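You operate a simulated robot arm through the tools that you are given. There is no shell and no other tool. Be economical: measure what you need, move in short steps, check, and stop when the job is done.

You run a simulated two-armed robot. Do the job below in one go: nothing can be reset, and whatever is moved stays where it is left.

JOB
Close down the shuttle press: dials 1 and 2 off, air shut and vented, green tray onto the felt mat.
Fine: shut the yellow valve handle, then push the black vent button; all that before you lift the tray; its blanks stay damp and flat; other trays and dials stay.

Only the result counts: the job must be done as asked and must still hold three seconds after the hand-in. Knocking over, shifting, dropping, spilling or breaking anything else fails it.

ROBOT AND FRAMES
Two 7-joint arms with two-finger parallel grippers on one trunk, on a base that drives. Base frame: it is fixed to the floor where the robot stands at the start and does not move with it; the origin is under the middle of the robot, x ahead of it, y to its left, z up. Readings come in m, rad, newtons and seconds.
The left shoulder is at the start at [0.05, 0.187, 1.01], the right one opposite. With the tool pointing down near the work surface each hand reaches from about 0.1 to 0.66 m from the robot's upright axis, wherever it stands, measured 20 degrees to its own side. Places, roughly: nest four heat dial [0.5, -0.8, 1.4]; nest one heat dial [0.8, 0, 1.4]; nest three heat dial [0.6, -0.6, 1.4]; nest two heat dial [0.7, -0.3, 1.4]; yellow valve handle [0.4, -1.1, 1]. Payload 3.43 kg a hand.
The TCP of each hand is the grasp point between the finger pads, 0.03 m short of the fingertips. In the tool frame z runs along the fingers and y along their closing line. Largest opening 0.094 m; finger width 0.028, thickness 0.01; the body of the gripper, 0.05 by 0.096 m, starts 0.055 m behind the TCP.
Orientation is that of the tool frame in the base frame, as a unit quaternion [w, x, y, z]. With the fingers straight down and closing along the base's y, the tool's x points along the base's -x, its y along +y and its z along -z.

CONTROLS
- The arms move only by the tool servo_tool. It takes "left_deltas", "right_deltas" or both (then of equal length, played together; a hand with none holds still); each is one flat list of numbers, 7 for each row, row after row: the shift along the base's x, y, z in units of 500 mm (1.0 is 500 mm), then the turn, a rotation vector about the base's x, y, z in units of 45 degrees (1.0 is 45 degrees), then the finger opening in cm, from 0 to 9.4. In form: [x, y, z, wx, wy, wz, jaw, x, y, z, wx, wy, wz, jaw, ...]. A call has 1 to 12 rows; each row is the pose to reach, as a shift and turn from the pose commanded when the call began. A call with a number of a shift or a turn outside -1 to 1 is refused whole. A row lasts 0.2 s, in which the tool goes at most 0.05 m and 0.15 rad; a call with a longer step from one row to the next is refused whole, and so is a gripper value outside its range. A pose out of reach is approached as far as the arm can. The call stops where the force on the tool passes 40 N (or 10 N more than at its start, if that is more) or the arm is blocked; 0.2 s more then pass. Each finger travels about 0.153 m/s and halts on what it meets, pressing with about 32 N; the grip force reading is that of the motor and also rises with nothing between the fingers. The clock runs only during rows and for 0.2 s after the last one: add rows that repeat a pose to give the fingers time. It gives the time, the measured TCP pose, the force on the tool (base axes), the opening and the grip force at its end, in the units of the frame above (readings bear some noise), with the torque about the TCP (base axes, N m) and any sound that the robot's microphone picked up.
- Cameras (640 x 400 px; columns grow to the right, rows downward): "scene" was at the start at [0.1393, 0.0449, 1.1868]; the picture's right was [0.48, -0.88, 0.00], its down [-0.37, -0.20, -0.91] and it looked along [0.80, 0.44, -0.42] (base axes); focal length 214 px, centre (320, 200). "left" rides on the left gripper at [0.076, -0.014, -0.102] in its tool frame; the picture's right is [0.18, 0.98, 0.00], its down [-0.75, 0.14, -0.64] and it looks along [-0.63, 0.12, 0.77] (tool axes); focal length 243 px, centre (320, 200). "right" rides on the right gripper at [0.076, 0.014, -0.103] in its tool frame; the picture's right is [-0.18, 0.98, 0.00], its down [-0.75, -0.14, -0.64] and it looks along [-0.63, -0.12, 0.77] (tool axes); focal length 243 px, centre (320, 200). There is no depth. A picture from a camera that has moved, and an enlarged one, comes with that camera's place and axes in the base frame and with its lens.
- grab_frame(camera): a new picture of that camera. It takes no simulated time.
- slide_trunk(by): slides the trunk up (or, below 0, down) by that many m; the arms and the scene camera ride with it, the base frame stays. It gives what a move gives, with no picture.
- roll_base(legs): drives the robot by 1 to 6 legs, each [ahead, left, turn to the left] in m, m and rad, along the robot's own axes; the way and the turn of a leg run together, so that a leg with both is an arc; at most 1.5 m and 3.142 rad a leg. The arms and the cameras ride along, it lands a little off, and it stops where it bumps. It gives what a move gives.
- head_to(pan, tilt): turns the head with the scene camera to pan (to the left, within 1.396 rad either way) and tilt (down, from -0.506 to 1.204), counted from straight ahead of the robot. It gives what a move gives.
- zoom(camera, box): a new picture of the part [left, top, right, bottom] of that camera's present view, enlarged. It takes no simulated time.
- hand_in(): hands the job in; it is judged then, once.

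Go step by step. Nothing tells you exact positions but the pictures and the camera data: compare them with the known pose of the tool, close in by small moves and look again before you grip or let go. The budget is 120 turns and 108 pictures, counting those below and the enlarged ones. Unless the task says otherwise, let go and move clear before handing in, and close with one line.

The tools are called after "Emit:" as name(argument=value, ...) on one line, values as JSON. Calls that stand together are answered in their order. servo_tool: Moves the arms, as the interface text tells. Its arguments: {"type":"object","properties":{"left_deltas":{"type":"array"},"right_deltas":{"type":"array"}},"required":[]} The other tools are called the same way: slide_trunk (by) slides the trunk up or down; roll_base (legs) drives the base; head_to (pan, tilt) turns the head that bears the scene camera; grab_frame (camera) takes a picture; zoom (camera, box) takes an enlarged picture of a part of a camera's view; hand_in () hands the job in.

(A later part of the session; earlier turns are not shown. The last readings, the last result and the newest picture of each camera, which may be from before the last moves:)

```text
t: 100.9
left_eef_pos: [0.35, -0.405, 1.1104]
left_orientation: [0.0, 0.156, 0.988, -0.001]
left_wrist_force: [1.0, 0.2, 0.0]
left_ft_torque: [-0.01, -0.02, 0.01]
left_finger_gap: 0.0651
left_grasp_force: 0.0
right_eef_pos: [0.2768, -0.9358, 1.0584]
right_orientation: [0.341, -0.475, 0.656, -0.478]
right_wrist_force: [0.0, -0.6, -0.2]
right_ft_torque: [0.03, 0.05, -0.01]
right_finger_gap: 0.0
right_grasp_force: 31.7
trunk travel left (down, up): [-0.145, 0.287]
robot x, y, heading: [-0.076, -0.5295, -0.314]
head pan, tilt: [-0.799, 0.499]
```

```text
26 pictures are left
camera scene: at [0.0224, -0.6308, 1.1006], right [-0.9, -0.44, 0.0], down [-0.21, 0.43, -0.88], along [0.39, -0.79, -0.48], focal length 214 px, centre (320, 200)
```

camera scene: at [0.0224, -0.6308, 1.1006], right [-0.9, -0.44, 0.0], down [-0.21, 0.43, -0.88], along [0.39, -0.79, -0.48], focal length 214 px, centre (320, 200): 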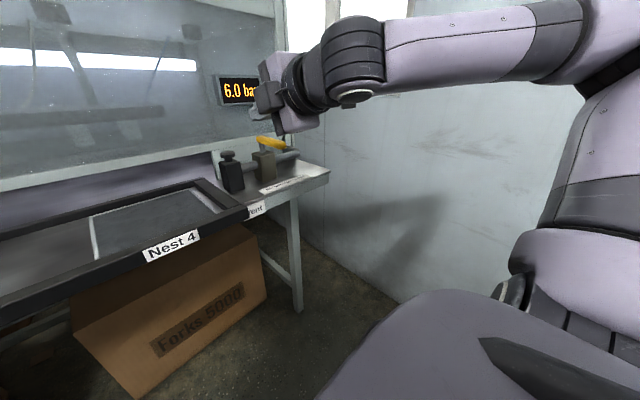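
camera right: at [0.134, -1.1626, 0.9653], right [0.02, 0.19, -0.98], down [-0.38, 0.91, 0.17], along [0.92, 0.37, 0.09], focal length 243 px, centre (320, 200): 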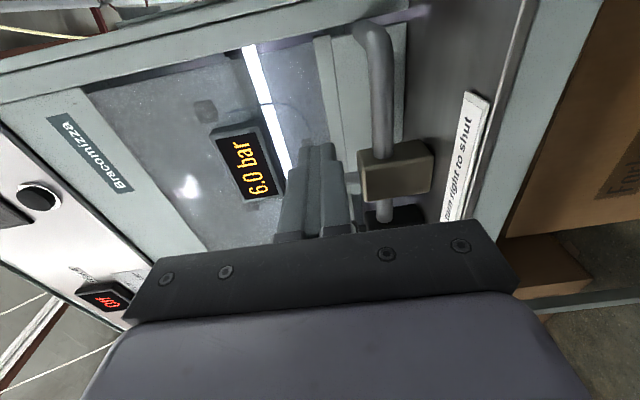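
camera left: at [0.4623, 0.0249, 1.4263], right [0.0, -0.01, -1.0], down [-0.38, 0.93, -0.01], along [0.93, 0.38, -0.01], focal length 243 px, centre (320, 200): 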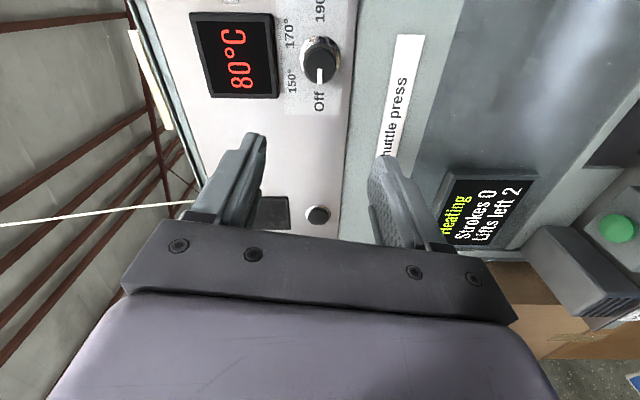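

The arm has swung into a healthy elbow-up posture. Pitching a further 30° down and moving forward above the vent button.

Emit:
servo_tool(right_deltas=[0.06, -0.019, 0, 0.051, 0.159, 0, 0, 0.13, -0.042, 0, 0.102, 0.318, 0, 0, 0.2, -0.064, 0, 0.152, 0.476, 0, 0, 0.27, -0.086, -0.03, 0.203, 0.635, 0, 0, 0.32, -0.1025, -0.056, 0.203, 0.635, 0, 0, 0.32, -0.1025, -0.056, 0.203, 0.635, 0, 0])

Emit:
zoom(camera="scene", box=[180, 60, 340, 200])

Emit:
grab_frame(camera="right")

```text
t: 102.3
left_eef_pos: [0.3505, -0.4057, 1.1103]
left_orientation: [0.0, 0.157, 0.988, 0.0]
left_wrist_force: [-0.4, 0.0, -0.3]
left_ft_torque: [-0.02, 0.03, 0.04]
left_finger_gap: 0.065
left_grasp_force: 0.1
right_eef_pos: [0.4366, -0.9869, 1.0295]
right_orientation: [0.205, -0.55, 0.755, -0.293]
right_wrist_force: [0.7, -0.4, 0.0]
right_ft_torque: [-0.03, 0.01, 0.04]
right_finger_gap: 0.0
right_grasp_force: 31.9
trunk travel left (down, up): [-0.145, 0.287]
robot x, y, heading: [-0.0721, -0.5301, -0.318]
head pan, tilt: [-0.799, 0.499]
```

```text
2.86 times, centred on (260, 130) of scene
camera zoom: at [0.0222, -0.6311, 1.1006], right [-0.9, -0.44, 0.0], down [-0.21, 0.43, -0.88], along [0.39, -0.79, -0.48], focal length 613 px, centre (491, 400)
```

zoom: 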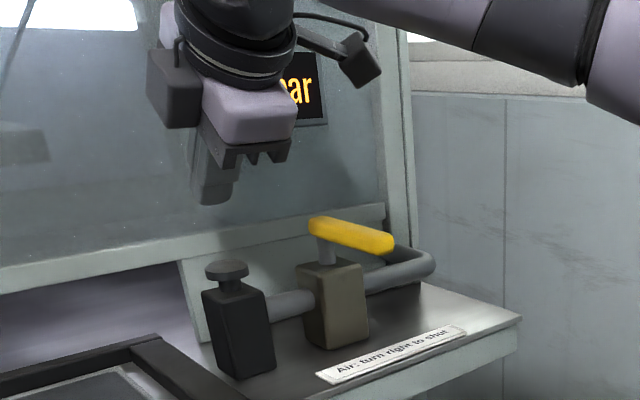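

```text
24 pictures are left
camera right: at [0.3387, -1.0328, 1.0998], right [-0.64, 0.4, -0.66], down [-0.07, 0.82, 0.56], along [0.76, 0.41, -0.5], focal length 243 px, centre (320, 200)
```

right: 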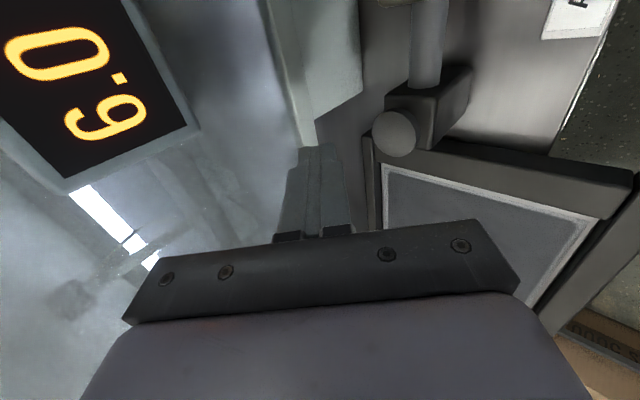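

Fingertip is above the button. Pressing straight down.

Emit:
servo_tool(right_deltas=[0, 0.01, -0.05, 0, 0, 0, 0, 0, 0.01, -0.085, 0, 0, 0, 0, 0, 0.01, -0.105, 0, 0, 0, 0, 0, 0.01, -0.12, 0, 0, 0, 0, 0, 0.01, -0.13, 0, 0, 0, 0, 0, 0.01, -0.135, 0, 0, 0, 0])

Emit:
grab_frame(camera="right")

Emit:
zoom(camera="scene", box=[180, 60, 340, 200])

```text
t: 103.7
left_eef_pos: [0.3482, -0.4045, 1.1123]
left_orientation: [0.0, 0.156, 0.988, -0.001]
left_wrist_force: [0.4, -0.2, 0.1]
left_ft_torque: [0.0, -0.02, 0.0]
left_finger_gap: 0.0651
left_grasp_force: 0.0
right_eef_pos: [0.4356, -0.9811, 0.974]
right_orientation: [0.212, -0.547, 0.753, -0.299]
right_wrist_force: [3.7, -5.7, 33.7]
right_ft_torque: [-0.26, -0.55, -0.06]
right_finger_gap: 0.0
right_grasp_force: 32.4
trunk travel left (down, up): [-0.145, 0.287]
robot x, y, heading: [-0.0753, -0.5351, -0.316]
head pan, tilt: [-0.799, 0.499]
heard: click
```

```text
23 pictures are left
camera right: at [0.336, -1.0264, 1.0416], right [-0.63, 0.39, -0.67], down [-0.08, 0.83, 0.56], along [0.78, 0.41, -0.49], focal length 243 px, centre (320, 200)
```

right: 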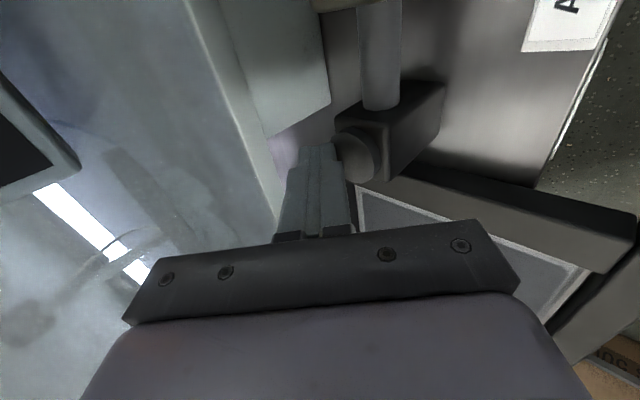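

```text
2.86 times, centred on (260, 130) of scene
camera zoom: at [0.0202, -0.6296, 1.1014], right [-0.9, -0.44, 0.0], down [-0.21, 0.43, -0.88], along [0.39, -0.79, -0.48], focal length 613 px, centre (491, 400)
```

zoom: 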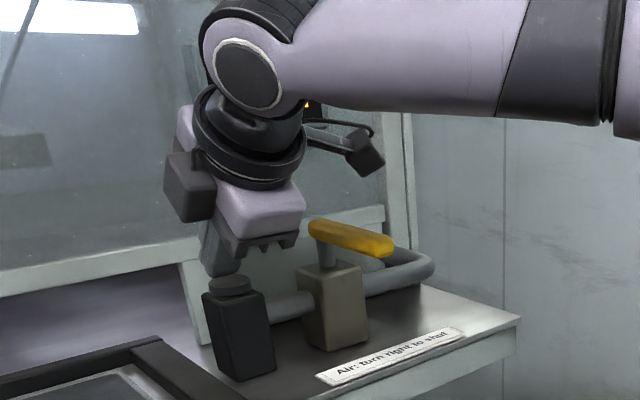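

A click: the vent is pressed. Holding it down a couple of seconds, then lifting and checking the gauge.

Emit:
servo_tool(right_deltas=[0, 0, 0, 0, 0, 0, 0, 0, 0, 0, 0, 0, 0, 0, 0, 0, 0, 0, 0, 0, 0, 0, 0, 0, 0, 0, 0, 0, 0, 0, 0, 0, 0, 0, 0, 0, 0, 0, 0, 0, 0, 0, 0, 0, 0, 0, 0, 0, 0, 0, 0, 0, 0, 0, 0, 0, 0, 0, 0, 0, 0, 0, 0, 0, 0, 0, 0, 0, 0, 0])

Emit:
servo_tool(right_deltas=[0, 0, 0.06, 0, 0, 0, 0, 0, 0, 0.14, 0, 0, 0, 0, -0.08, 0.026, 0.17, 0, 0, 0, 0, -0.17, 0.054, 0.17, 0, 0, 0, 0, -0.26, 0.083, 0.17, 0, 0, 0, 0, -0.35, 0.112, 0.17, 0, 0, 0, 0])

Emit:
zoom(camera="scene", box=[180, 60, 340, 200])

```text
t: 105.9
left_eef_pos: [0.3493, -0.4034, 1.1116]
left_orientation: [0.001, 0.157, 0.988, -0.001]
left_wrist_force: [-0.5, 0.1, 0.3]
left_ft_torque: [-0.02, 0.01, -0.02]
left_finger_gap: 0.065
left_grasp_force: 0.1
right_eef_pos: [0.4362, -0.9803, 0.973]
right_orientation: [0.213, -0.547, 0.752, -0.299]
right_wrist_force: [2.4, -2.2, 33.8]
right_ft_torque: [-0.19, -0.5, 0.01]
right_finger_gap: 0.0002
right_grasp_force: 32.1
trunk travel left (down, up): [-0.145, 0.287]
robot x, y, heading: [-0.071, -0.5312, -0.314]
head pan, tilt: [-0.799, 0.499]
```

```text
t: 107.3
left_eef_pos: [0.35, -0.4048, 1.1115]
left_orientation: [0.0, 0.157, 0.988, 0.0]
left_wrist_force: [-0.3, 0.0, -0.2]
left_ft_torque: [0.02, 0.01, -0.03]
left_finger_gap: 0.065
left_grasp_force: 0.1
right_eef_pos: [0.2587, -0.9269, 1.0492]
right_orientation: [0.204, -0.549, 0.756, -0.293]
right_wrist_force: [-0.2, -0.3, 0.2]
right_ft_torque: [-0.01, -0.04, 0.0]
right_finger_gap: 0.0002
right_grasp_force: 31.5
trunk travel left (down, up): [-0.145, 0.287]
robot x, y, heading: [-0.0716, -0.5327, -0.314]
head pan, tilt: [-0.799, 0.499]
```

```text
2.86 times, centred on (260, 130) of scene
camera zoom: at [0.022, -0.631, 1.1006], right [-0.9, -0.44, 0.0], down [-0.21, 0.43, -0.88], along [0.39, -0.79, -0.48], focal length 613 px, centre (491, 400)
```

zoom: 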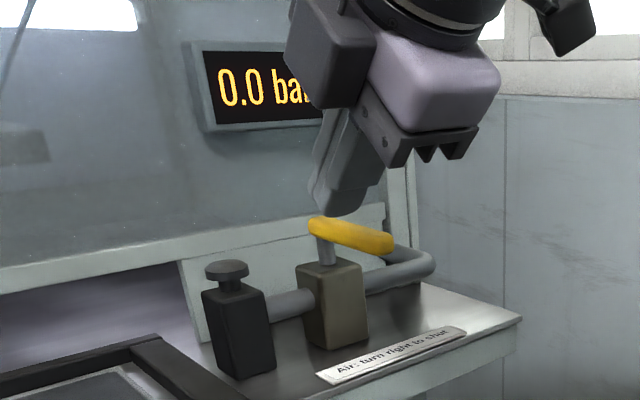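

The gauge reads 0.0 bar. Now the tray: raising the trunk a little and returning to the start area, left arm for the tray.

Emit:
slide_trunk(by=0.08)

Emit:
roll_base(legs=[[-0.094, 0, 0], [0, 0.51, 0]])

Emit:
head_to(pan=0.35, tilt=0.6)

Emit:
grab_frame(camera="scene")

Emit:
grab_frame(camera="left")

```text
t: 108.5
left_eef_pos: [0.35, -0.4054, 1.1906]
left_orientation: [0.0, 0.156, 0.988, 0.0]
left_wrist_force: [0.4, 0.2, 0.4]
left_ft_torque: [0.0, -0.02, 0.01]
left_finger_gap: 0.0649
left_grasp_force: 0.0
right_eef_pos: [0.2606, -0.9266, 1.1301]
right_orientation: [0.205, -0.551, 0.755, -0.292]
right_wrist_force: [0.0, -0.9, 0.4]
right_ft_torque: [0.03, 0.03, 0.0]
right_finger_gap: 0.0
right_grasp_force: 32.3
trunk travel left (down, up): [-0.225, 0.207]
robot x, y, heading: [-0.073, -0.5317, -0.313]
head pan, tilt: [-0.799, 0.499]
```

```text
t: 114.3
left_eef_pos: [0.4238, 0.1148, 1.1913]
left_orientation: [-0.001, 0.157, 0.988, 0.001]
left_wrist_force: [-0.1, -0.9, 0.4]
left_ft_torque: [0.01, -0.03, 0.0]
left_finger_gap: 0.065
left_grasp_force: 0.3
right_eef_pos: [0.3322, -0.4077, 1.1297]
right_orientation: [0.205, -0.55, 0.755, -0.293]
right_wrist_force: [0.2, 0.1, 0.3]
right_ft_torque: [-0.04, -0.02, -0.02]
right_finger_gap: 0.0
right_grasp_force: 32.4
trunk travel left (down, up): [-0.225, 0.207]
robot x, y, heading: [-0.0032, -0.0117, -0.317]
head pan, tilt: [-0.799, 0.499]
```

```text
t: 115.6
left_eef_pos: [0.4238, 0.1133, 1.1911]
left_orientation: [-0.001, 0.157, 0.988, 0.0]
left_wrist_force: [0.0, -0.2, 0.5]
left_ft_torque: [0.0, 0.0, 0.02]
left_finger_gap: 0.0649
left_grasp_force: 0.0
right_eef_pos: [0.3323, -0.4081, 1.1297]
right_orientation: [0.205, -0.55, 0.755, -0.292]
right_wrist_force: [0.2, 0.0, -0.1]
right_ft_torque: [0.0, -0.03, -0.02]
right_finger_gap: 0.0002
right_grasp_force: 31.8
trunk travel left (down, up): [-0.225, 0.207]
robot x, y, heading: [-0.0044, -0.0165, -0.318]
head pan, tilt: [0.351, 0.6]
```

```text
20 pictures are left
camera scene: at [0.1428, -0.0277, 1.1715], right [0.03, -1.0, 0.0], down [-0.56, -0.02, -0.83], along [0.82, 0.03, -0.56], focal length 214 px, centre (320, 200)
```

scene: 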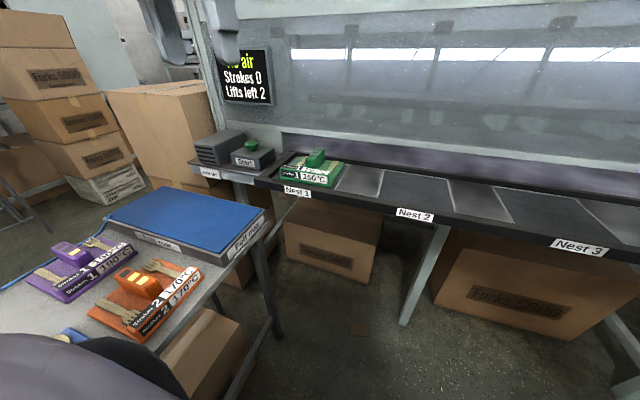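

```text
19 pictures are left
camera left: at [0.346, 0.123, 1.2938], right [0.13, 0.99, 0.0], down [0.76, -0.1, 0.64], along [0.64, -0.08, -0.77], focal length 243 px, centre (320, 200)
```

left: 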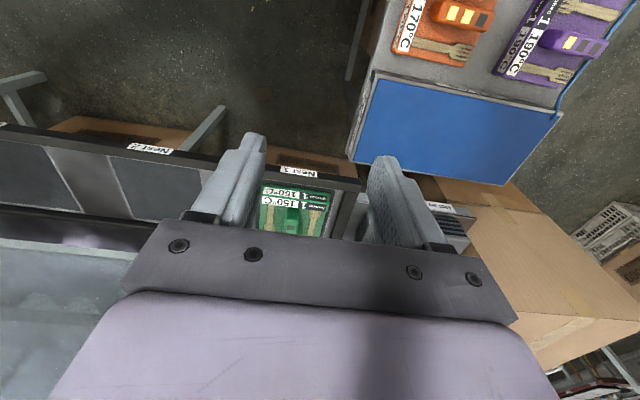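

Air and dials are done. Zooming in on the tray from both cameras to locate its fin handle.

Emit:
zoom(camera="scene", box=[180, 120, 380, 220])

Emit:
zoom(camera="left", box=[240, 160, 360, 250])

```text
3.20 times, centred on (280, 170) of scene
camera zoom: at [0.1428, -0.0277, 1.1715], right [0.03, -1.0, 0.0], down [-0.56, -0.02, -0.83], along [0.82, 0.03, -0.56], focal length 686 px, centre (448, 296)
```

zoom: 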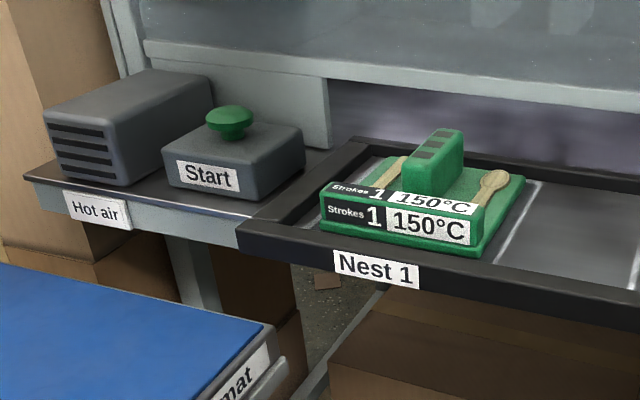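

```text
4.44 times, centred on (300, 205) of left
camera zoom: at [0.346, 0.123, 1.2938], right [0.13, 0.99, 0.0], down [0.76, -0.1, 0.64], along [0.64, -0.08, -0.77], focal length 1078 px, centre (409, 178)
```

zoom: 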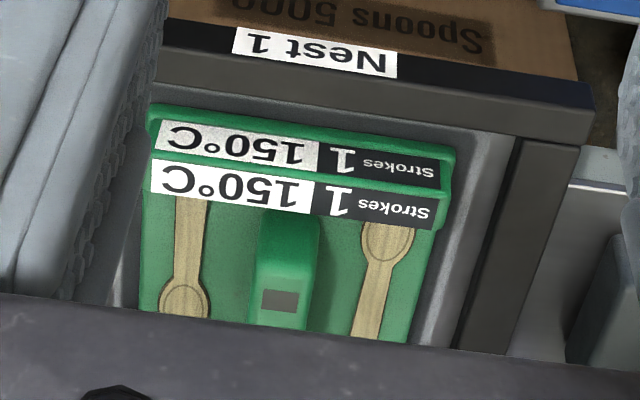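

The fin handle runs along the press normal: centre about (0.742, 0.006), top z about 0.932, 3 cm wide. Left hand is already laterally in line; driving 14 cm ahead.

Emit:
roll_base(legs=[[0.14, 0, 0]])

Emit:
servo_tool(left_deltas=[0.06, -0.02, 0, 0, 0, 0, 6.5, 0.12, -0.04, 0, 0, 0, 0, 6.5, 0.18, -0.06, 0, 0, 0, 0, 6.5, 0.24, -0.08, 0, 0, 0, 0, 6.5])

Emit:
grab_frame(camera="left")

```text
t: 117.0
left_eef_pos: [0.5577, 0.07, 1.1914]
left_orientation: [-0.002, 0.157, 0.988, 0.0]
left_wrist_force: [0.1, 0.0, -0.2]
left_ft_torque: [-0.01, 0.02, -0.01]
left_finger_gap: 0.065
left_grasp_force: 0.1
right_eef_pos: [0.4671, -0.4517, 1.1286]
right_orientation: [0.205, -0.551, 0.754, -0.292]
right_wrist_force: [0.7, 0.6, -0.5]
right_ft_torque: [-0.03, -0.01, -0.02]
right_finger_gap: 0.0
right_grasp_force: 32.1
trunk travel left (down, up): [-0.225, 0.207]
robot x, y, heading: [0.1264, -0.0555, -0.316]
head pan, tilt: [0.351, 0.6]
```

```text
t: 118.0
left_eef_pos: [0.6423, 0.067, 1.1453]
left_orientation: [0.0, 0.156, 0.988, -0.001]
left_wrist_force: [-0.4, 0.1, -0.7]
left_ft_torque: [0.01, -0.01, 0.01]
left_finger_gap: 0.0649
left_grasp_force: 0.1
left hand out of reach, approached as far as the arm can: row 1, 2, 3, 4
right_eef_pos: [0.4667, -0.4506, 1.1303]
right_orientation: [0.205, -0.551, 0.754, -0.293]
right_wrist_force: [0.9, -0.2, 0.0]
right_ft_torque: [-0.03, -0.01, 0.02]
right_finger_gap: 0.0
right_grasp_force: 32.1
trunk travel left (down, up): [-0.225, 0.207]
robot x, y, heading: [0.1313, -0.0569, -0.318]
head pan, tilt: [0.351, 0.6]
```

```text
16 pictures are left
camera left: at [0.5665, 0.0763, 1.2485], right [0.13, 0.99, 0.0], down [0.76, -0.1, 0.64], along [0.64, -0.08, -0.77], focal length 243 px, centre (320, 200)
```

left: 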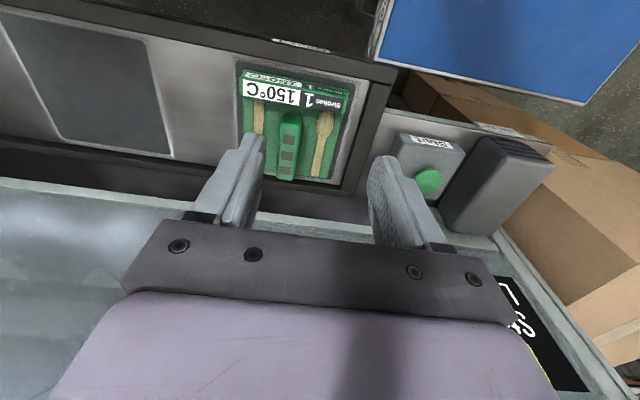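

Out of reach at that height; lowering 0.15 m, which should bring it into range.

Emit:
servo_tool(left_deltas=[0, 0, -0.08, 0, 0, 0, 6.5, 0, 0, -0.16, 0, 0, 0, 6.5, 0, 0, -0.24, 0, 0, 0, 6.5, 0, 0, -0.32, 0, 0, 0, 6.5, 0, 0, -0.32, 0, 0, 0, 6.5])

```text
t: 119.2
left_eef_pos: [0.642, 0.0668, 0.9838]
left_orientation: [-0.001, 0.157, 0.988, 0.0]
left_wrist_force: [-1.3, 0.4, -0.6]
left_ft_torque: [-0.02, -0.01, 0.0]
left_finger_gap: 0.0651
left_grasp_force: 0.1
right_eef_pos: [0.465, -0.4523, 1.1307]
right_orientation: [0.205, -0.55, 0.755, -0.293]
right_wrist_force: [-0.4, 0.8, 0.4]
right_ft_torque: [0.0, 0.02, 0.03]
right_finger_gap: 0.0002
right_grasp_force: 31.6
trunk travel left (down, up): [-0.225, 0.207]
robot x, y, heading: [0.1334, -0.0571, -0.319]
head pan, tilt: [0.351, 0.6]
```

Moving over the fin.

Emit:
servo_tool(left_deltas=[0.058, -0.041, 0.02, 0, 0, 0, 6.5, 0.115, -0.081, 0.02, 0, 0, 0, 6.5, 0.172, -0.122, 0.02, 0, 0, 0, 6.5, 0.172, -0.122, 0.02, 0, 0, 0, 6.5])

Emit:
grab_frame(camera="left")

Emit:
grab_frame(camera="scene")

```text
t: 120.2
left_eef_pos: [0.7126, 0.0201, 0.9929]
left_orientation: [-0.001, 0.155, 0.988, 0.0]
left_wrist_force: [-0.2, -0.3, -0.5]
left_ft_torque: [-0.03, 0.0, 0.0]
left_finger_gap: 0.0649
left_grasp_force: 0.1
left hand out of reach, approached as far as the arm can: row 3, 4
right_eef_pos: [0.4663, -0.4504, 1.1296]
right_orientation: [0.205, -0.55, 0.755, -0.293]
right_wrist_force: [-0.5, -0.2, -1.6]
right_ft_torque: [-0.01, -0.01, -0.03]
right_finger_gap: 0.0
right_grasp_force: 32.0
trunk travel left (down, up): [-0.225, 0.207]
robot x, y, heading: [0.1337, -0.055, -0.317]
head pan, tilt: [0.351, 0.6]
```

```text
15 pictures are left
camera left: at [0.6351, 0.029, 1.0964], right [0.13, 0.99, 0.0], down [0.76, -0.1, 0.64], along [0.64, -0.08, -0.77], focal length 243 px, centre (320, 200)
```

left: 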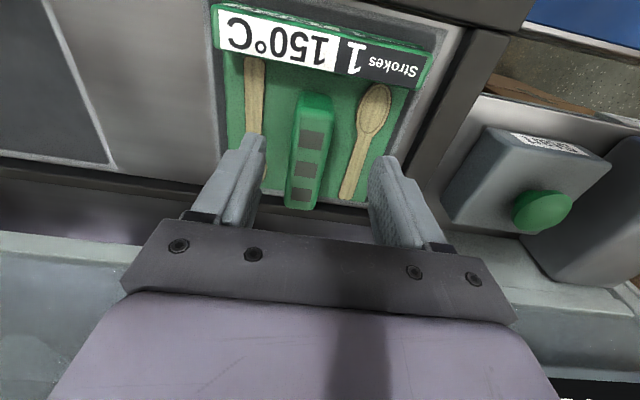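

```text
14 pictures are left
camera scene: at [0.2765, -0.0711, 1.1714], right [0.04, -1.0, 0.0], down [-0.56, -0.02, -0.82], along [0.82, 0.03, -0.57], focal length 214 px, centre (320, 200)
```

scene: 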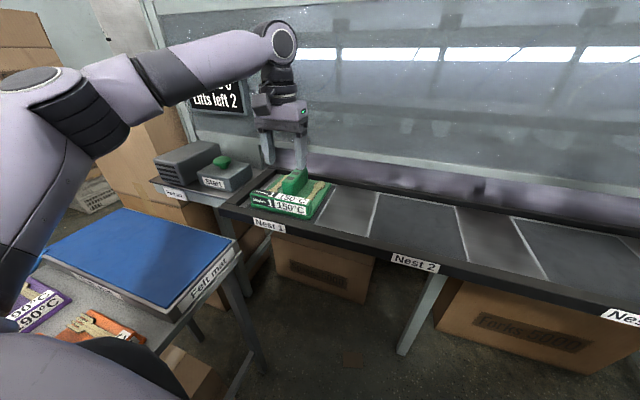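

Good elbow-up posture and aligned; I need about 3 cm more forward to grip at the fin's centre. Driving ahead 3 cm.

Emit:
roll_base(legs=[[0.032, 0, 0]])

Emit:
zoom(camera="left", box=[200, 60, 440, 230])

```text
t: 121.0
left_eef_pos: [0.7425, 0.0087, 0.9937]
left_orientation: [-0.001, 0.157, 0.988, -0.001]
left_wrist_force: [-0.5, 0.3, -1.0]
left_ft_torque: [-0.01, 0.01, 0.0]
left_finger_gap: 0.0649
left_grasp_force: 0.0
right_eef_pos: [0.4968, -0.4606, 1.1308]
right_orientation: [0.206, -0.55, 0.755, -0.293]
right_wrist_force: [0.7, -0.8, 0.2]
right_ft_torque: [0.0, 0.0, 0.02]
right_finger_gap: 0.0001
right_grasp_force: 31.8
trunk travel left (down, up): [-0.225, 0.207]
robot x, y, heading: [0.1604, -0.0637, -0.317]
head pan, tilt: [0.351, 0.6]
```

```text
2.35 times, centred on (320, 145) of left
camera zoom: at [0.6655, 0.0187, 1.0965], right [0.13, 0.99, 0.0], down [0.76, -0.1, 0.64], along [0.64, -0.08, -0.77], focal length 571 px, centre (320, 329)
```

zoom: 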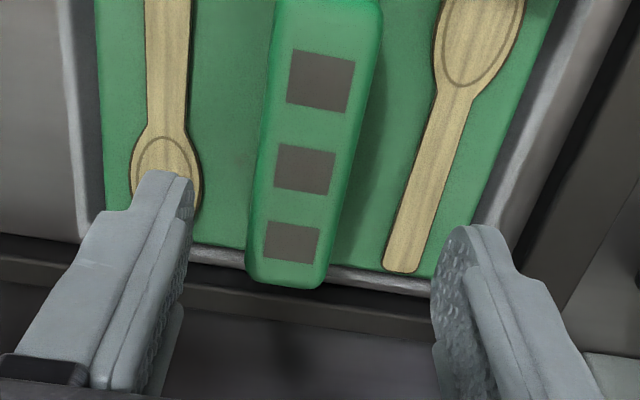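

Nearly centred (4 mm off). Narrowing the jaw to 4.4 cm to clear the spoons, then descending to z 0.933.

Emit:
servo_tool(left_deltas=[-0.002, -0.008, 0, 0, 0, 0, 4.4, -0.002, -0.008, 0, 0, 0, 0, 4.4, -0.002, -0.008, -0.05, 0, 0, 0, 4.4, -0.002, -0.008, -0.09, 0, 0, 0, 4.4, -0.002, -0.008, -0.121, 0, 0, 0, 4.4, -0.002, -0.008, -0.121, 0, 0, 0, 4.4])

Emit:
grab_frame(camera="left")

```text
t: 122.4
left_eef_pos: [0.742, 0.005, 0.9334]
left_orientation: [0.0, 0.157, 0.988, 0.0]
left_wrist_force: [-0.1, -0.4, -0.4]
left_ft_torque: [-0.02, -0.03, -0.01]
left_finger_gap: 0.0441
left_grasp_force: 0.1
right_eef_pos: [0.4955, -0.4624, 1.1304]
right_orientation: [0.206, -0.55, 0.755, -0.293]
right_wrist_force: [-0.9, 0.4, 0.2]
right_ft_torque: [0.02, 0.01, 0.03]
right_finger_gap: 0.0
right_grasp_force: 31.8
trunk travel left (down, up): [-0.225, 0.207]
robot x, y, heading: [0.1614, -0.0657, -0.312]
head pan, tilt: [0.351, 0.6]
```

```text
12 pictures are left
camera left: at [0.6642, 0.0152, 1.0363], right [0.13, 0.99, 0.0], down [0.76, -0.1, 0.64], along [0.64, -0.08, -0.77], focal length 243 px, centre (320, 200)
```

left: 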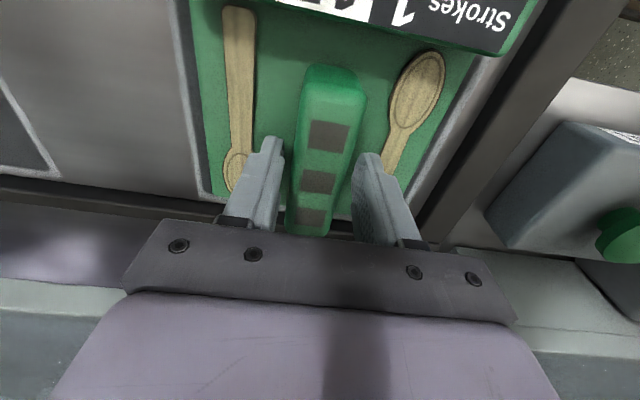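

Fin is straddled with the spoons clear. Closing and lifting gently.

Emit:
servo_tool(left_deltas=[0, 0, 0, 0, 0, 0, 3, 0, 0, 0, 0, 0, 0, 1.5, 0, 0, 0, 0, 0, 0, 1.5])

Emit:
servo_tool(left_deltas=[0, 0, 0.01, 0, 0, 0, 1.5, 0, 0, 0.03, 0, 0, 0, 1.5, 0, 0, 0.06, 0, 0, 0, 1.5, 0, 0, 0.09, 0, 0, 0, 1.5, 0, 0, 0.12, 0, 0, 0, 1.5, 0, 0, 0.14, 0, 0, 0, 1.5, 0, 0, 0.15, 0, 0, 0, 1.5])

Emit:
grab_frame(camera="scene")

```text
t: 123.2
left_eef_pos: [0.7408, 0.0056, 0.9345]
left_orientation: [0.0, 0.157, 0.988, -0.001]
left_wrist_force: [0.1, 0.3, -1.1]
left_ft_torque: [-0.11, -0.22, -0.04]
left_finger_gap: 0.0342
left_grasp_force: 32.0
right_eef_pos: [0.4955, -0.4618, 1.1302]
right_orientation: [0.205, -0.55, 0.755, -0.293]
right_wrist_force: [-0.8, 0.6, 0.1]
right_ft_torque: [0.01, -0.01, 0.02]
right_finger_gap: 0.0
right_grasp_force: 32.4
trunk travel left (down, up): [-0.225, 0.207]
robot x, y, heading: [0.1626, -0.0674, -0.316]
head pan, tilt: [0.351, 0.6]
```

```text
t: 124.8
left_eef_pos: [0.7371, 0.0091, 1.0058]
left_orientation: [-0.001, 0.157, 0.988, 0.0]
left_wrist_force: [-1.0, 0.6, -0.8]
left_ft_torque: [0.01, 0.0, 0.0]
left_finger_gap: 0.0147
left_grasp_force: 0.0
left hand out of reach, approached as far as the arm can: row 6, 7
right_eef_pos: [0.4958, -0.4619, 1.1292]
right_orientation: [0.206, -0.55, 0.755, -0.292]
right_wrist_force: [0.7, -1.1, -0.8]
right_ft_torque: [0.01, 0.02, 0.0]
right_finger_gap: 0.0
right_grasp_force: 32.4
trunk travel left (down, up): [-0.225, 0.207]
robot x, y, heading: [0.1623, -0.0659, -0.319]
head pan, tilt: [0.351, 0.6]
```

```text
11 pictures are left
camera scene: at [0.3067, -0.0811, 1.1715], right [0.04, -1.0, 0.0], down [-0.56, -0.02, -0.83], along [0.82, 0.03, -0.56], focal length 214 px, centre (320, 200)
```

scene: 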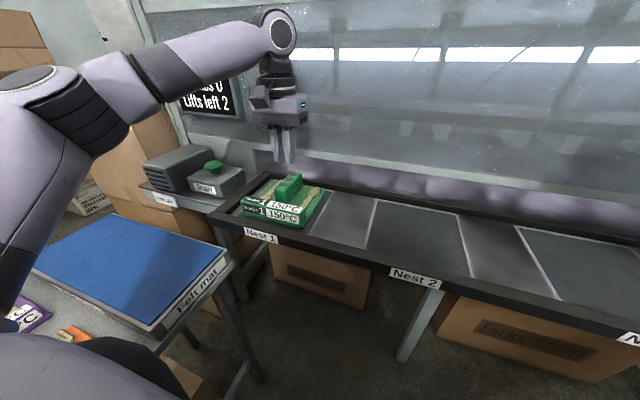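

The grip slipped off the rounded fin top; the tray is still in the nest and "Lifts left" still 2. I'll look closely to re-measure before gripping deeper.

Emit:
zoom(camera="scene", box=[220, 120, 350, 240])

Emit:
zoom(camera="left", box=[200, 0, 440, 230])

```text
3.33 times, centred on (285, 180) of scene
camera zoom: at [0.3067, -0.0811, 1.1715], right [0.04, -1.0, 0.0], down [-0.56, -0.02, -0.83], along [0.82, 0.03, -0.56], focal length 715 px, centre (437, 267)
```

zoom: 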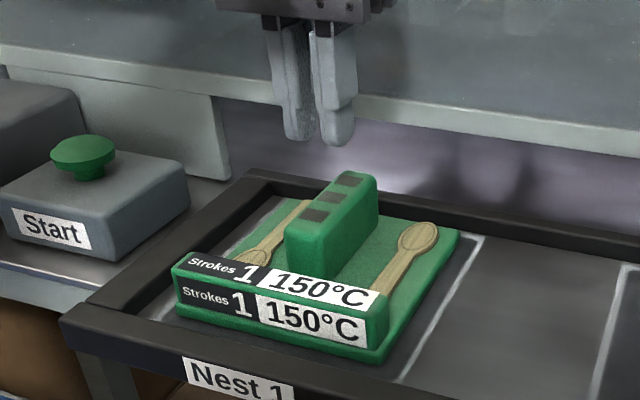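

```text
1.74 times, centred on (320, 115) of left
camera zoom: at [0.6599, 0.0187, 1.1086], right [0.13, 0.99, 0.0], down [0.76, -0.1, 0.64], along [0.64, -0.08, -0.77], focal length 422 px, centre (320, 348)
```

zoom: 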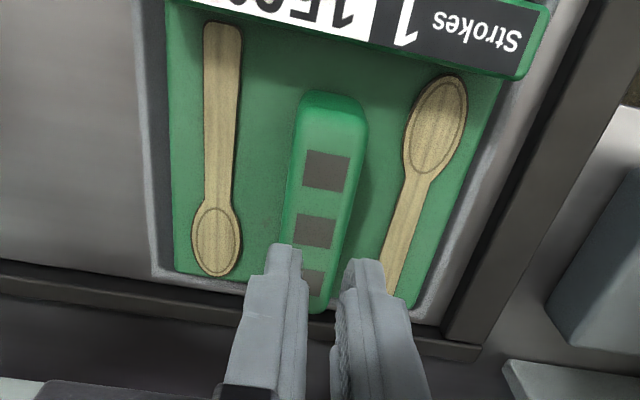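

Tray and spoons are undisturbed; fin top confirmed at z 0.933. Retrying 3-4 mm deeper with a fully commanded close, then checking the grip before lifting.

Emit:
servo_tool(left_deltas=[0.002, -0.003, 0, 0, 0, 0, 4.6, 0.002, -0.003, 0, 0, 0, 0, 4.6, 0.002, -0.003, -0.06, 0, 0, 0, 4.6, 0.002, -0.003, -0.11, 0, 0, 0, 4.6, 0.002, -0.003, -0.145, 0, 0, 0, 4.6, 0.002, -0.003, -0.152, 0, 0, 0, 4.6, 0.002, -0.003, -0.152, 0, 0, 0, 4.6])

Emit:
servo_tool(left_deltas=[0, 0, 0, 0, 0, 0, 3, 0, 0, 0, 0, 0, 0, 0, 0, 0, 0, 0, 0, 0, 0, 0, 0, 0, 0, 0, 0, 0, 0, 0, 0, 0, 0, 0, 0])

Emit:
zoom(camera="left", box=[200, 30, 440, 240])

```text
t: 126.4
left_eef_pos: [0.7385, 0.0083, 0.93]
left_orientation: [0.0, 0.156, 0.988, -0.001]
left_wrist_force: [0.4, -0.2, 0.1]
left_ft_torque: [0.02, 0.0, 0.02]
left_finger_gap: 0.0457
left_grasp_force: 0.1
right_eef_pos: [0.4963, -0.4612, 1.1296]
right_orientation: [0.205, -0.55, 0.755, -0.293]
right_wrist_force: [-0.6, 0.2, 0.7]
right_ft_torque: [0.0, 0.0, 0.01]
right_finger_gap: 0.0
right_grasp_force: 31.7
trunk travel left (down, up): [-0.225, 0.207]
robot x, y, heading: [0.1629, -0.0684, -0.319]
head pan, tilt: [0.351, 0.6]
```

```text
t: 127.6
left_eef_pos: [0.7382, 0.0075, 0.9311]
left_orientation: [0.0, 0.157, 0.988, -0.001]
left_wrist_force: [-0.4, -1.5, 0.4]
left_ft_torque: [-0.01, 0.02, 0.03]
left_finger_gap: 0.0343
left_grasp_force: 32.1
right_eef_pos: [0.4962, -0.4619, 1.1297]
right_orientation: [0.206, -0.551, 0.754, -0.293]
right_wrist_force: [0.5, 1.4, -0.2]
right_ft_torque: [-0.01, 0.01, -0.01]
right_finger_gap: 0.0
right_grasp_force: 32.2
trunk travel left (down, up): [-0.225, 0.207]
robot x, y, heading: [0.1624, -0.0696, -0.319]
head pan, tilt: [0.351, 0.6]
```

```text
1.90 times, centred on (320, 135) of left
camera zoom: at [0.6614, 0.0171, 1.0333], right [0.13, 0.99, 0.0], down [0.76, -0.1, 0.64], along [0.64, -0.08, -0.77], focal length 462 px, centre (320, 324)
```

zoom: 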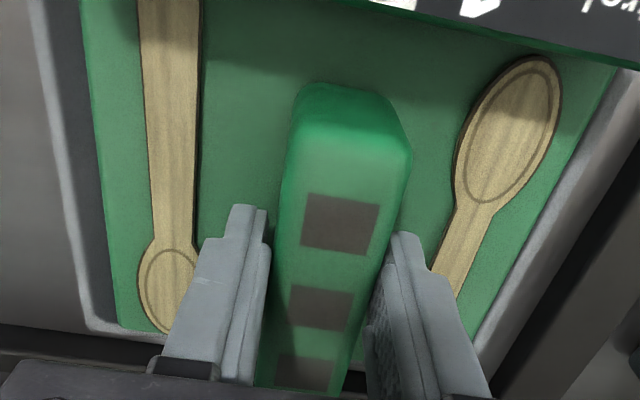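

Firm and symmetric grip (34 mm, 32 N). Lifting just 1 cm slowly to test.

Emit:
servo_tool(left_deltas=[0, 0, 0.003, 0, 0, 0, 0, 0, 0, 0.007, 0, 0, 0, 0, 0, 0, 0.012, 0, 0, 0, 0, 0, 0, 0.017, 0, 0, 0, 0, 0, 0, 0.022, 0, 0, 0, 0])

```text
t: 128.8
left_eef_pos: [0.7379, 0.0074, 0.9408]
left_orientation: [-0.001, 0.157, 0.988, -0.001]
left_wrist_force: [0.8, 0.7, -3.5]
left_ft_torque: [-0.01, -0.08, 0.02]
left_finger_gap: 0.0343
left_grasp_force: 32.1
right_eef_pos: [0.496, -0.4606, 1.1303]
right_orientation: [0.205, -0.55, 0.755, -0.292]
right_wrist_force: [0.1, -0.4, -0.7]
right_ft_torque: [-0.03, -0.02, 0.0]
right_finger_gap: 0.0
right_grasp_force: 31.8
trunk travel left (down, up): [-0.225, 0.207]
robot x, y, heading: [0.1622, -0.0668, -0.315]
head pan, tilt: [0.351, 0.6]
```

It holds: gap steady, 3.5 N of tray weight. Lifting the rest with the trunk, which avoids the arm's reach limit.

Emit:
slide_trunk(by=0.06)

Emit:
grab_frame(camera="scene")

```text
t: 129.8
left_eef_pos: [0.7376, 0.009, 1.0004]
left_orientation: [0.0, 0.156, 0.988, -0.001]
left_wrist_force: [0.6, 0.9, -3.6]
left_ft_torque: [-0.01, -0.06, 0.01]
left_finger_gap: 0.0342
left_grasp_force: 32.5
right_eef_pos: [0.4974, -0.4622, 1.1888]
right_orientation: [0.204, -0.55, 0.755, -0.292]
right_wrist_force: [-0.9, 0.0, 0.1]
right_ft_torque: [0.02, -0.01, -0.04]
right_finger_gap: 0.0
right_grasp_force: 32.4
trunk travel left (down, up): [-0.285, 0.147]
robot x, y, heading: [0.1606, -0.0661, -0.314]
head pan, tilt: [0.351, 0.6]
```

```text
7 pictures are left
camera scene: at [0.3071, -0.0812, 1.2315], right [0.04, -1.0, 0.0], down [-0.56, -0.02, -0.82], along [0.82, 0.03, -0.57], focal length 214 px, centre (320, 200)
```

scene: 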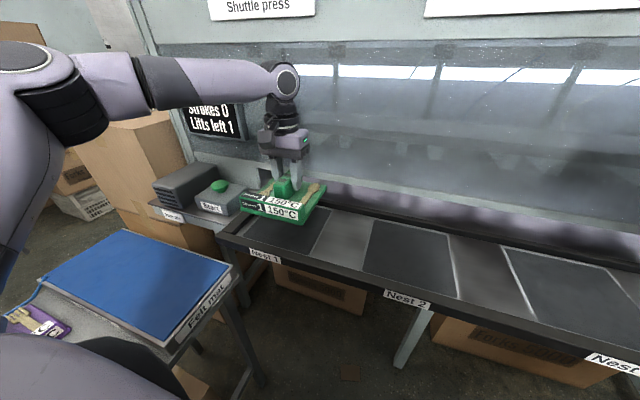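

Tray is up, level, "Lifts left 1". The mat spans about 0.385-0.56 ahead and 0.34-0.745 left (z about 0.805). I'll stay away from the hot-air outlet by backing straight off first, in short legs.

Emit:
roll_base(legs=[[-0.1, 0, 0], [-0.1, 0, 0]])

```text
t: 131.7
left_eef_pos: [0.5476, 0.0699, 1.0025]
left_orientation: [0.0, 0.156, 0.988, -0.001]
left_wrist_force: [0.4, 0.0, -2.7]
left_ft_torque: [0.02, -0.11, 0.0]
left_finger_gap: 0.0345
left_grasp_force: 32.4
right_eef_pos: [0.3066, -0.3996, 1.1913]
right_orientation: [0.205, -0.55, 0.755, -0.293]
right_wrist_force: [-1.2, -0.3, 1.1]
right_ft_torque: [0.01, 0.06, 0.03]
right_finger_gap: 0.0
right_grasp_force: 31.6
trunk travel left (down, up): [-0.285, 0.147]
robot x, y, heading: [-0.0243, -0.0053, -0.314]
head pan, tilt: [0.351, 0.6]
```

Now sliding the tray slowly left over the mat's right-hand part.

Emit:
servo_tool(left_deltas=[0.006, 0.024, 0, 0, 0, 0, 0, 0.018, 0.07, 0, 0, 0, 0, 0, 0.032, 0.124, 0, 0, 0, 0, 0, 0.047, 0.18, 0, 0, 0, 0, 0, 0.062, 0.236, 0, 0, 0, 0, 0, 0.077, 0.292, 0, 0, 0, 0, 0, 0.089, 0.34, 0, 0, 0, 0, 0, 0.097, 0.372, 0, 0, 0, 0, 0, 0.1, 0.382, 0, 0, 0, 0, 0, 0.1, 0.382, 0, 0, 0, 0, 0])

Emit:
grab_frame(camera="left")

Emit:
grab_frame(camera="scene")

```text
t: 133.9
left_eef_pos: [0.5987, 0.2613, 1.0013]
left_orientation: [-0.001, 0.156, 0.988, -0.001]
left_wrist_force: [-0.7, 0.0, -2.0]
left_ft_torque: [0.03, -0.04, -0.02]
left_finger_gap: 0.0341
left_grasp_force: 32.3
right_eef_pos: [0.3072, -0.3987, 1.1895]
right_orientation: [0.205, -0.55, 0.755, -0.293]
right_wrist_force: [0.9, -0.1, 0.8]
right_ft_torque: [0.02, -0.02, 0.01]
right_finger_gap: 0.0002
right_grasp_force: 31.6
trunk travel left (down, up): [-0.285, 0.147]
robot x, y, heading: [-0.0276, -0.0029, -0.316]
head pan, tilt: [0.351, 0.6]
```

```text
6 pictures are left
camera left: at [0.5221, 0.2704, 1.1038], right [0.13, 0.99, 0.0], down [0.76, -0.1, 0.64], along [0.64, -0.08, -0.77], focal length 243 px, centre (320, 200)
```

left: 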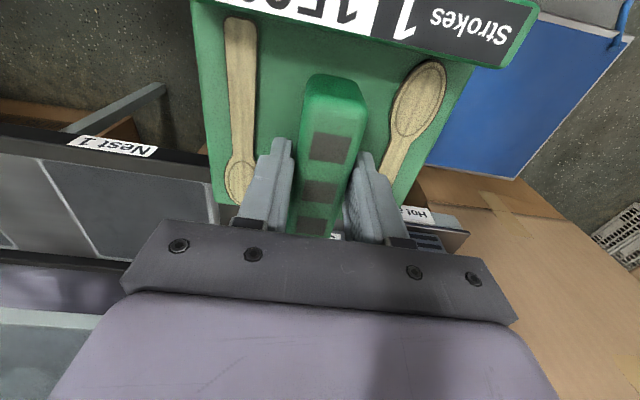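

```text
5 pictures are left
camera scene: at [0.1177, -0.0192, 1.2315], right [0.04, -1.0, 0.0], down [-0.56, -0.02, -0.82], along [0.82, 0.03, -0.57], focal length 214 px, centre (320, 200)
```

scene: 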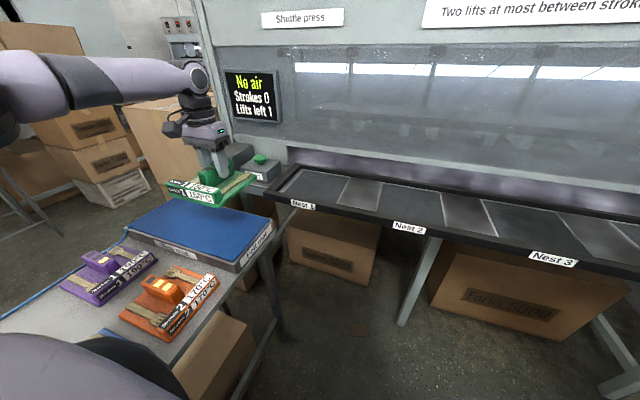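

"No air" shows and the tray sits level over the mat, about 2 cm inside its edges. Lowering most of the way with the trunk.

Emit:
slide_trunk(by=-0.09)

Emit:
zoom(camera="scene", box=[100, 100, 300, 260])

```text
t: 135.1
left_eef_pos: [0.5983, 0.2612, 0.9103]
left_orientation: [-0.001, 0.156, 0.988, -0.001]
left_wrist_force: [0.0, 0.6, -3.6]
left_ft_torque: [-0.01, -0.07, 0.02]
left_finger_gap: 0.0342
left_grasp_force: 31.6
right_eef_pos: [0.3067, -0.3995, 1.0986]
right_orientation: [0.206, -0.551, 0.754, -0.293]
right_wrist_force: [-0.7, 0.1, -0.7]
right_ft_torque: [-0.03, 0.01, -0.02]
right_finger_gap: 0.0
right_grasp_force: 32.0
trunk travel left (down, up): [-0.195, 0.237]
robot x, y, heading: [-0.024, -0.0041, -0.317]
head pan, tilt: [0.351, 0.6]
```

```text
2.50 times, centred on (200, 180) of scene
camera zoom: at [0.1176, -0.0192, 1.1415], right [0.04, -1.0, 0.0], down [-0.56, -0.02, -0.82], along [0.82, 0.03, -0.57], focal length 536 px, centre (620, 250)
```

zoom: 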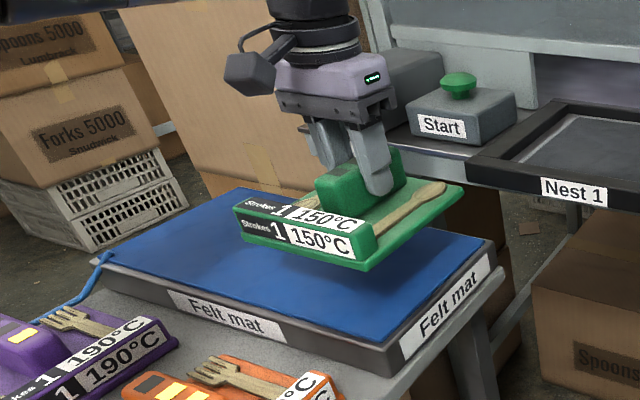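

Everything lines up; about 4-5 cm to go. Lowering slowly by hand.

Emit:
servo_tool(left_deltas=[0, 0, -0.012, 0, 0, 0, 0, 0, 0, -0.026, 0, 0, 0, 0, 0, 0, -0.04, 0, 0, 0, 0, 0, 0, -0.052, 0, 0, 0, 0, 0, 0, -0.062, 0, 0, 0, 0, 0, 0, -0.07, 0, 0, 0, 0, 0, 0, -0.076, 0, 0, 0, 0, 0, 0, -0.076, 0, 0, 0, 0])

```text
t: 136.9
left_eef_pos: [0.5981, 0.2607, 0.8731]
left_orientation: [-0.001, 0.157, 0.988, -0.001]
left_wrist_force: [0.0, 0.1, -2.8]
left_ft_torque: [-0.02, -0.07, 0.01]
left_finger_gap: 0.0341
left_grasp_force: 31.8
right_eef_pos: [0.3066, -0.3989, 1.0992]
right_orientation: [0.205, -0.55, 0.755, -0.293]
right_wrist_force: [-0.2, 0.5, 1.4]
right_ft_torque: [-0.04, -0.02, -0.01]
right_finger_gap: 0.0003
right_grasp_force: 32.3
trunk travel left (down, up): [-0.195, 0.237]
robot x, y, heading: [-0.0259, -0.003, -0.318]
head pan, tilt: [0.351, 0.6]
```

Not in contact yet (still carrying the weight). Going on in 2 mm steps.

Emit:
servo_tool(left_deltas=[0, 0, -0.004, 0, 0, 0, 0, 0, 0, -0.008, 0, 0, 0, 0, 0, 0, -0.012, 0, 0, 0, 0, 0, 0, -0.016, 0, 0, 0, 0, 0, 0, -0.016, 0, 0, 0, 0])

```text
t: 138.1
left_eef_pos: [0.5987, 0.2613, 0.8637]
left_orientation: [-0.002, 0.156, 0.988, -0.001]
left_wrist_force: [0.0, -0.6, -2.2]
left_ft_torque: [-0.02, -0.06, 0.01]
left_finger_gap: 0.034
left_grasp_force: 31.7
right_eef_pos: [0.3086, -0.3994, 1.0997]
right_orientation: [0.205, -0.55, 0.755, -0.293]
right_wrist_force: [-0.1, 0.1, 0.9]
right_ft_torque: [0.0, -0.02, 0.0]
right_finger_gap: 0.0
right_grasp_force: 31.7
trunk travel left (down, up): [-0.195, 0.237]
robot x, y, heading: [-0.0255, -0.006, -0.316]
head pan, tilt: [0.351, 0.6]
```

Emit:
servo_tool(left_deltas=[0, 0, -0.003, 0, 0, 0, 0, 0, 0, -0.006, 0, 0, 0, 0, 0, 0, -0.009, 0, 0, 0, 0, 0, 0, -0.012, 0, 0, 0, 0, 0, 0, -0.012, 0, 0, 0, 0])

Emit:
zoom(camera="scene", box=[140, 140, 280, 260])

```text
t: 139.3
left_eef_pos: [0.5984, 0.2595, 0.8586]
left_orientation: [-0.001, 0.156, 0.988, 0.0]
left_wrist_force: [0.1, 0.6, -2.9]
left_ft_torque: [0.01, -0.08, 0.01]
left_finger_gap: 0.0343
left_grasp_force: 32.1
right_eef_pos: [0.3078, -0.4002, 1.0995]
right_orientation: [0.205, -0.55, 0.755, -0.292]
right_wrist_force: [0.1, 0.2, 0.3]
right_ft_torque: [-0.04, 0.03, -0.02]
right_finger_gap: 0.0001
right_grasp_force: 31.5
trunk travel left (down, up): [-0.195, 0.237]
robot x, y, heading: [-0.0261, -0.005, -0.32]
head pan, tilt: [0.351, 0.6]
```

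```text
3.33 times, centred on (210, 200) of scene
camera zoom: at [0.1177, -0.0192, 1.1415], right [0.04, -1.0, 0.0], down [-0.56, -0.02, -0.82], along [0.82, 0.03, -0.57], focal length 715 px, centre (687, 200)
```

zoom: 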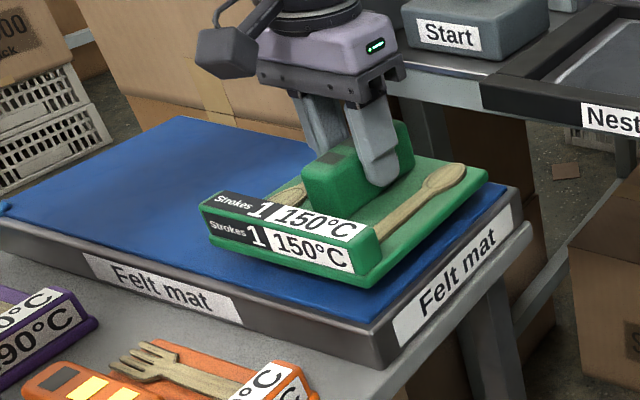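

Still a small gap to the mat; continuing down.

Emit:
servo_tool(left_deltas=[0, 0, -0.004, 0, 0, 0, 0, 0, 0, -0.008, 0, 0, 0, 0, 0, 0, -0.012, 0, 0, 0, 0, 0, 0, -0.016, 0, 0, 0, 0, 0, 0, -0.016, 0, 0, 0, 0])

```text
t: 140.5
left_eef_pos: [0.598, 0.2614, 0.8506]
left_orientation: [0.0, 0.155, 0.988, 0.0]
left_wrist_force: [-0.4, 0.4, -2.8]
left_ft_torque: [-0.04, -0.05, -0.04]
left_finger_gap: 0.034
left_grasp_force: 32.2
right_eef_pos: [0.3075, -0.3992, 1.0999]
right_orientation: [0.205, -0.551, 0.754, -0.293]
right_wrist_force: [0.1, -0.4, 0.1]
right_ft_torque: [0.01, -0.01, 0.02]
right_finger_gap: 0.0
right_grasp_force: 32.2
trunk travel left (down, up): [-0.195, 0.237]
robot x, y, heading: [-0.0282, -0.0055, -0.315]
head pan, tilt: [0.351, 0.6]
```

Emit:
servo_tool(left_deltas=[0, 0, -0.004, 0, 0, 0, 0, 0, 0, -0.008, 0, 0, 0, 0, 0, 0, -0.012, 0, 0, 0, 0, 0, 0, -0.012, 0, 0, 0, 0])

```text
t: 141.5
left_eef_pos: [0.5988, 0.2611, 0.8446]
left_orientation: [-0.002, 0.155, 0.988, 0.0]
left_wrist_force: [0.3, 0.4, -2.4]
left_ft_torque: [-0.03, -0.04, 0.0]
left_finger_gap: 0.0342
left_grasp_force: 31.9
right_eef_pos: [0.3062, -0.4003, 1.099]
right_orientation: [0.205, -0.55, 0.754, -0.293]
right_wrist_force: [-0.6, -0.7, 0.2]
right_ft_torque: [0.0, -0.01, 0.03]
right_finger_gap: 0.0002
right_grasp_force: 32.3
trunk travel left (down, up): [-0.195, 0.237]
robot x, y, heading: [-0.0286, -0.0042, -0.322]
head pan, tilt: [0.351, 0.6]
```

Emit:
servo_tool(left_deltas=[0, 0, -0.004, 0, 0, 0, 0, 0, 0, -0.008, 0, 0, 0, 0, 0, 0, -0.012, 0, 0, 0, 0, 0, 0, -0.012, 0, 0, 0, 0])

Emit:
zoom(camera="scene", box=[170, 160, 260, 250])

```text
t: 142.5
left_eef_pos: [0.599, 0.2597, 0.8407]
left_orientation: [0.001, 0.156, 0.988, 0.0]
left_wrist_force: [2.8, 2.7, 9.1]
left_ft_torque: [0.2, 0.88, -0.1]
left_finger_gap: 0.0342
left_grasp_force: 31.8
right_eef_pos: [0.307, -0.3998, 1.1]
right_orientation: [0.207, -0.55, 0.755, -0.292]
right_wrist_force: [0.6, 0.3, 0.5]
right_ft_torque: [0.01, 0.01, -0.02]
right_finger_gap: 0.0001
right_grasp_force: 32.0
trunk travel left (down, up): [-0.195, 0.237]
robot x, y, heading: [-0.026, -0.0048, -0.313]
head pan, tilt: [0.351, 0.6]
```

```text
4.44 times, centred on (215, 205) of scene
camera zoom: at [0.1171, -0.0194, 1.1418], right [0.04, -1.0, 0.0], down [-0.56, -0.02, -0.83], along [0.82, 0.03, -0.56], focal length 953 px, centre (787, 178)
```

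zoom: 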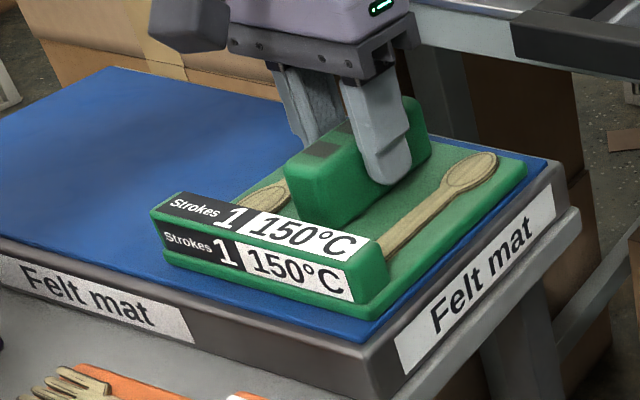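

Contact felt and the tray lies flat inside the mat. Easing 1.5 mm, opening narrowly to spare the spoons, and rising straight up.

Emit:
servo_tool(left_deltas=[0, 0, 0.003, 0, 0, 0, 0, 0, 0, 0.003, 0, 0, 0, 3.8, 0, 0, 0.003, 0, 0, 0, 4.3, 0, 0, 0.003, 0, 0, 0, 4.3, 0, 0, 0.01, 0, 0, 0, 4.3, 0, 0, 0.03, 0, 0, 0, 4.3, 0, 0, 0.07, 0, 0, 0, 4.3, 0, 0, 0.12, 0, 0, 0, 4.3, 0, 0, 0.18, 0, 0, 0, 4.3, 0, 0, 0.24, 0, 0, 0, 4.3])

Emit:
zoom(camera="scene", box=[80, 60, 330, 280])

```text
t: 144.7
left_eef_pos: [0.5989, 0.2603, 0.9604]
left_orientation: [-0.001, 0.156, 0.988, 0.0]
left_wrist_force: [0.1, 0.5, -0.2]
left_ft_torque: [0.0, 0.03, 0.01]
left_finger_gap: 0.0431
left_grasp_force: 0.0
right_eef_pos: [0.3062, -0.4001, 1.0995]
right_orientation: [0.206, -0.55, 0.755, -0.293]
right_wrist_force: [-0.1, 0.5, 0.1]
right_ft_torque: [0.01, 0.01, 0.01]
right_finger_gap: 0.0
right_grasp_force: 31.8
trunk travel left (down, up): [-0.195, 0.237]
robot x, y, heading: [-0.0242, -0.001, -0.319]
head pan, tilt: [0.351, 0.6]
```

```text
1.82 times, centred on (205, 170) of scene
camera zoom: at [0.1174, -0.0194, 1.1415], right [0.04, -1.0, 0.0], down [-0.56, -0.02, -0.83], along [0.82, 0.03, -0.56], focal length 390 px, centre (529, 254)
```

zoom: 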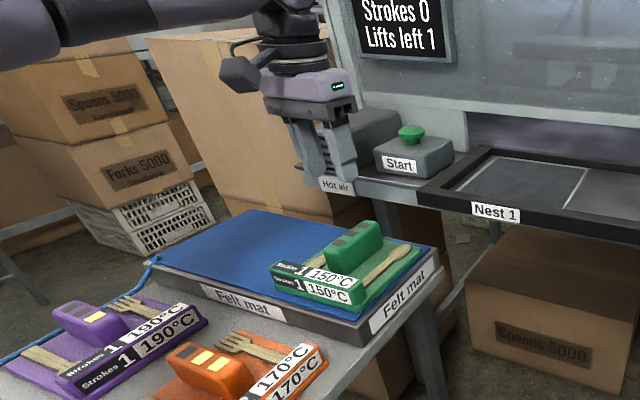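

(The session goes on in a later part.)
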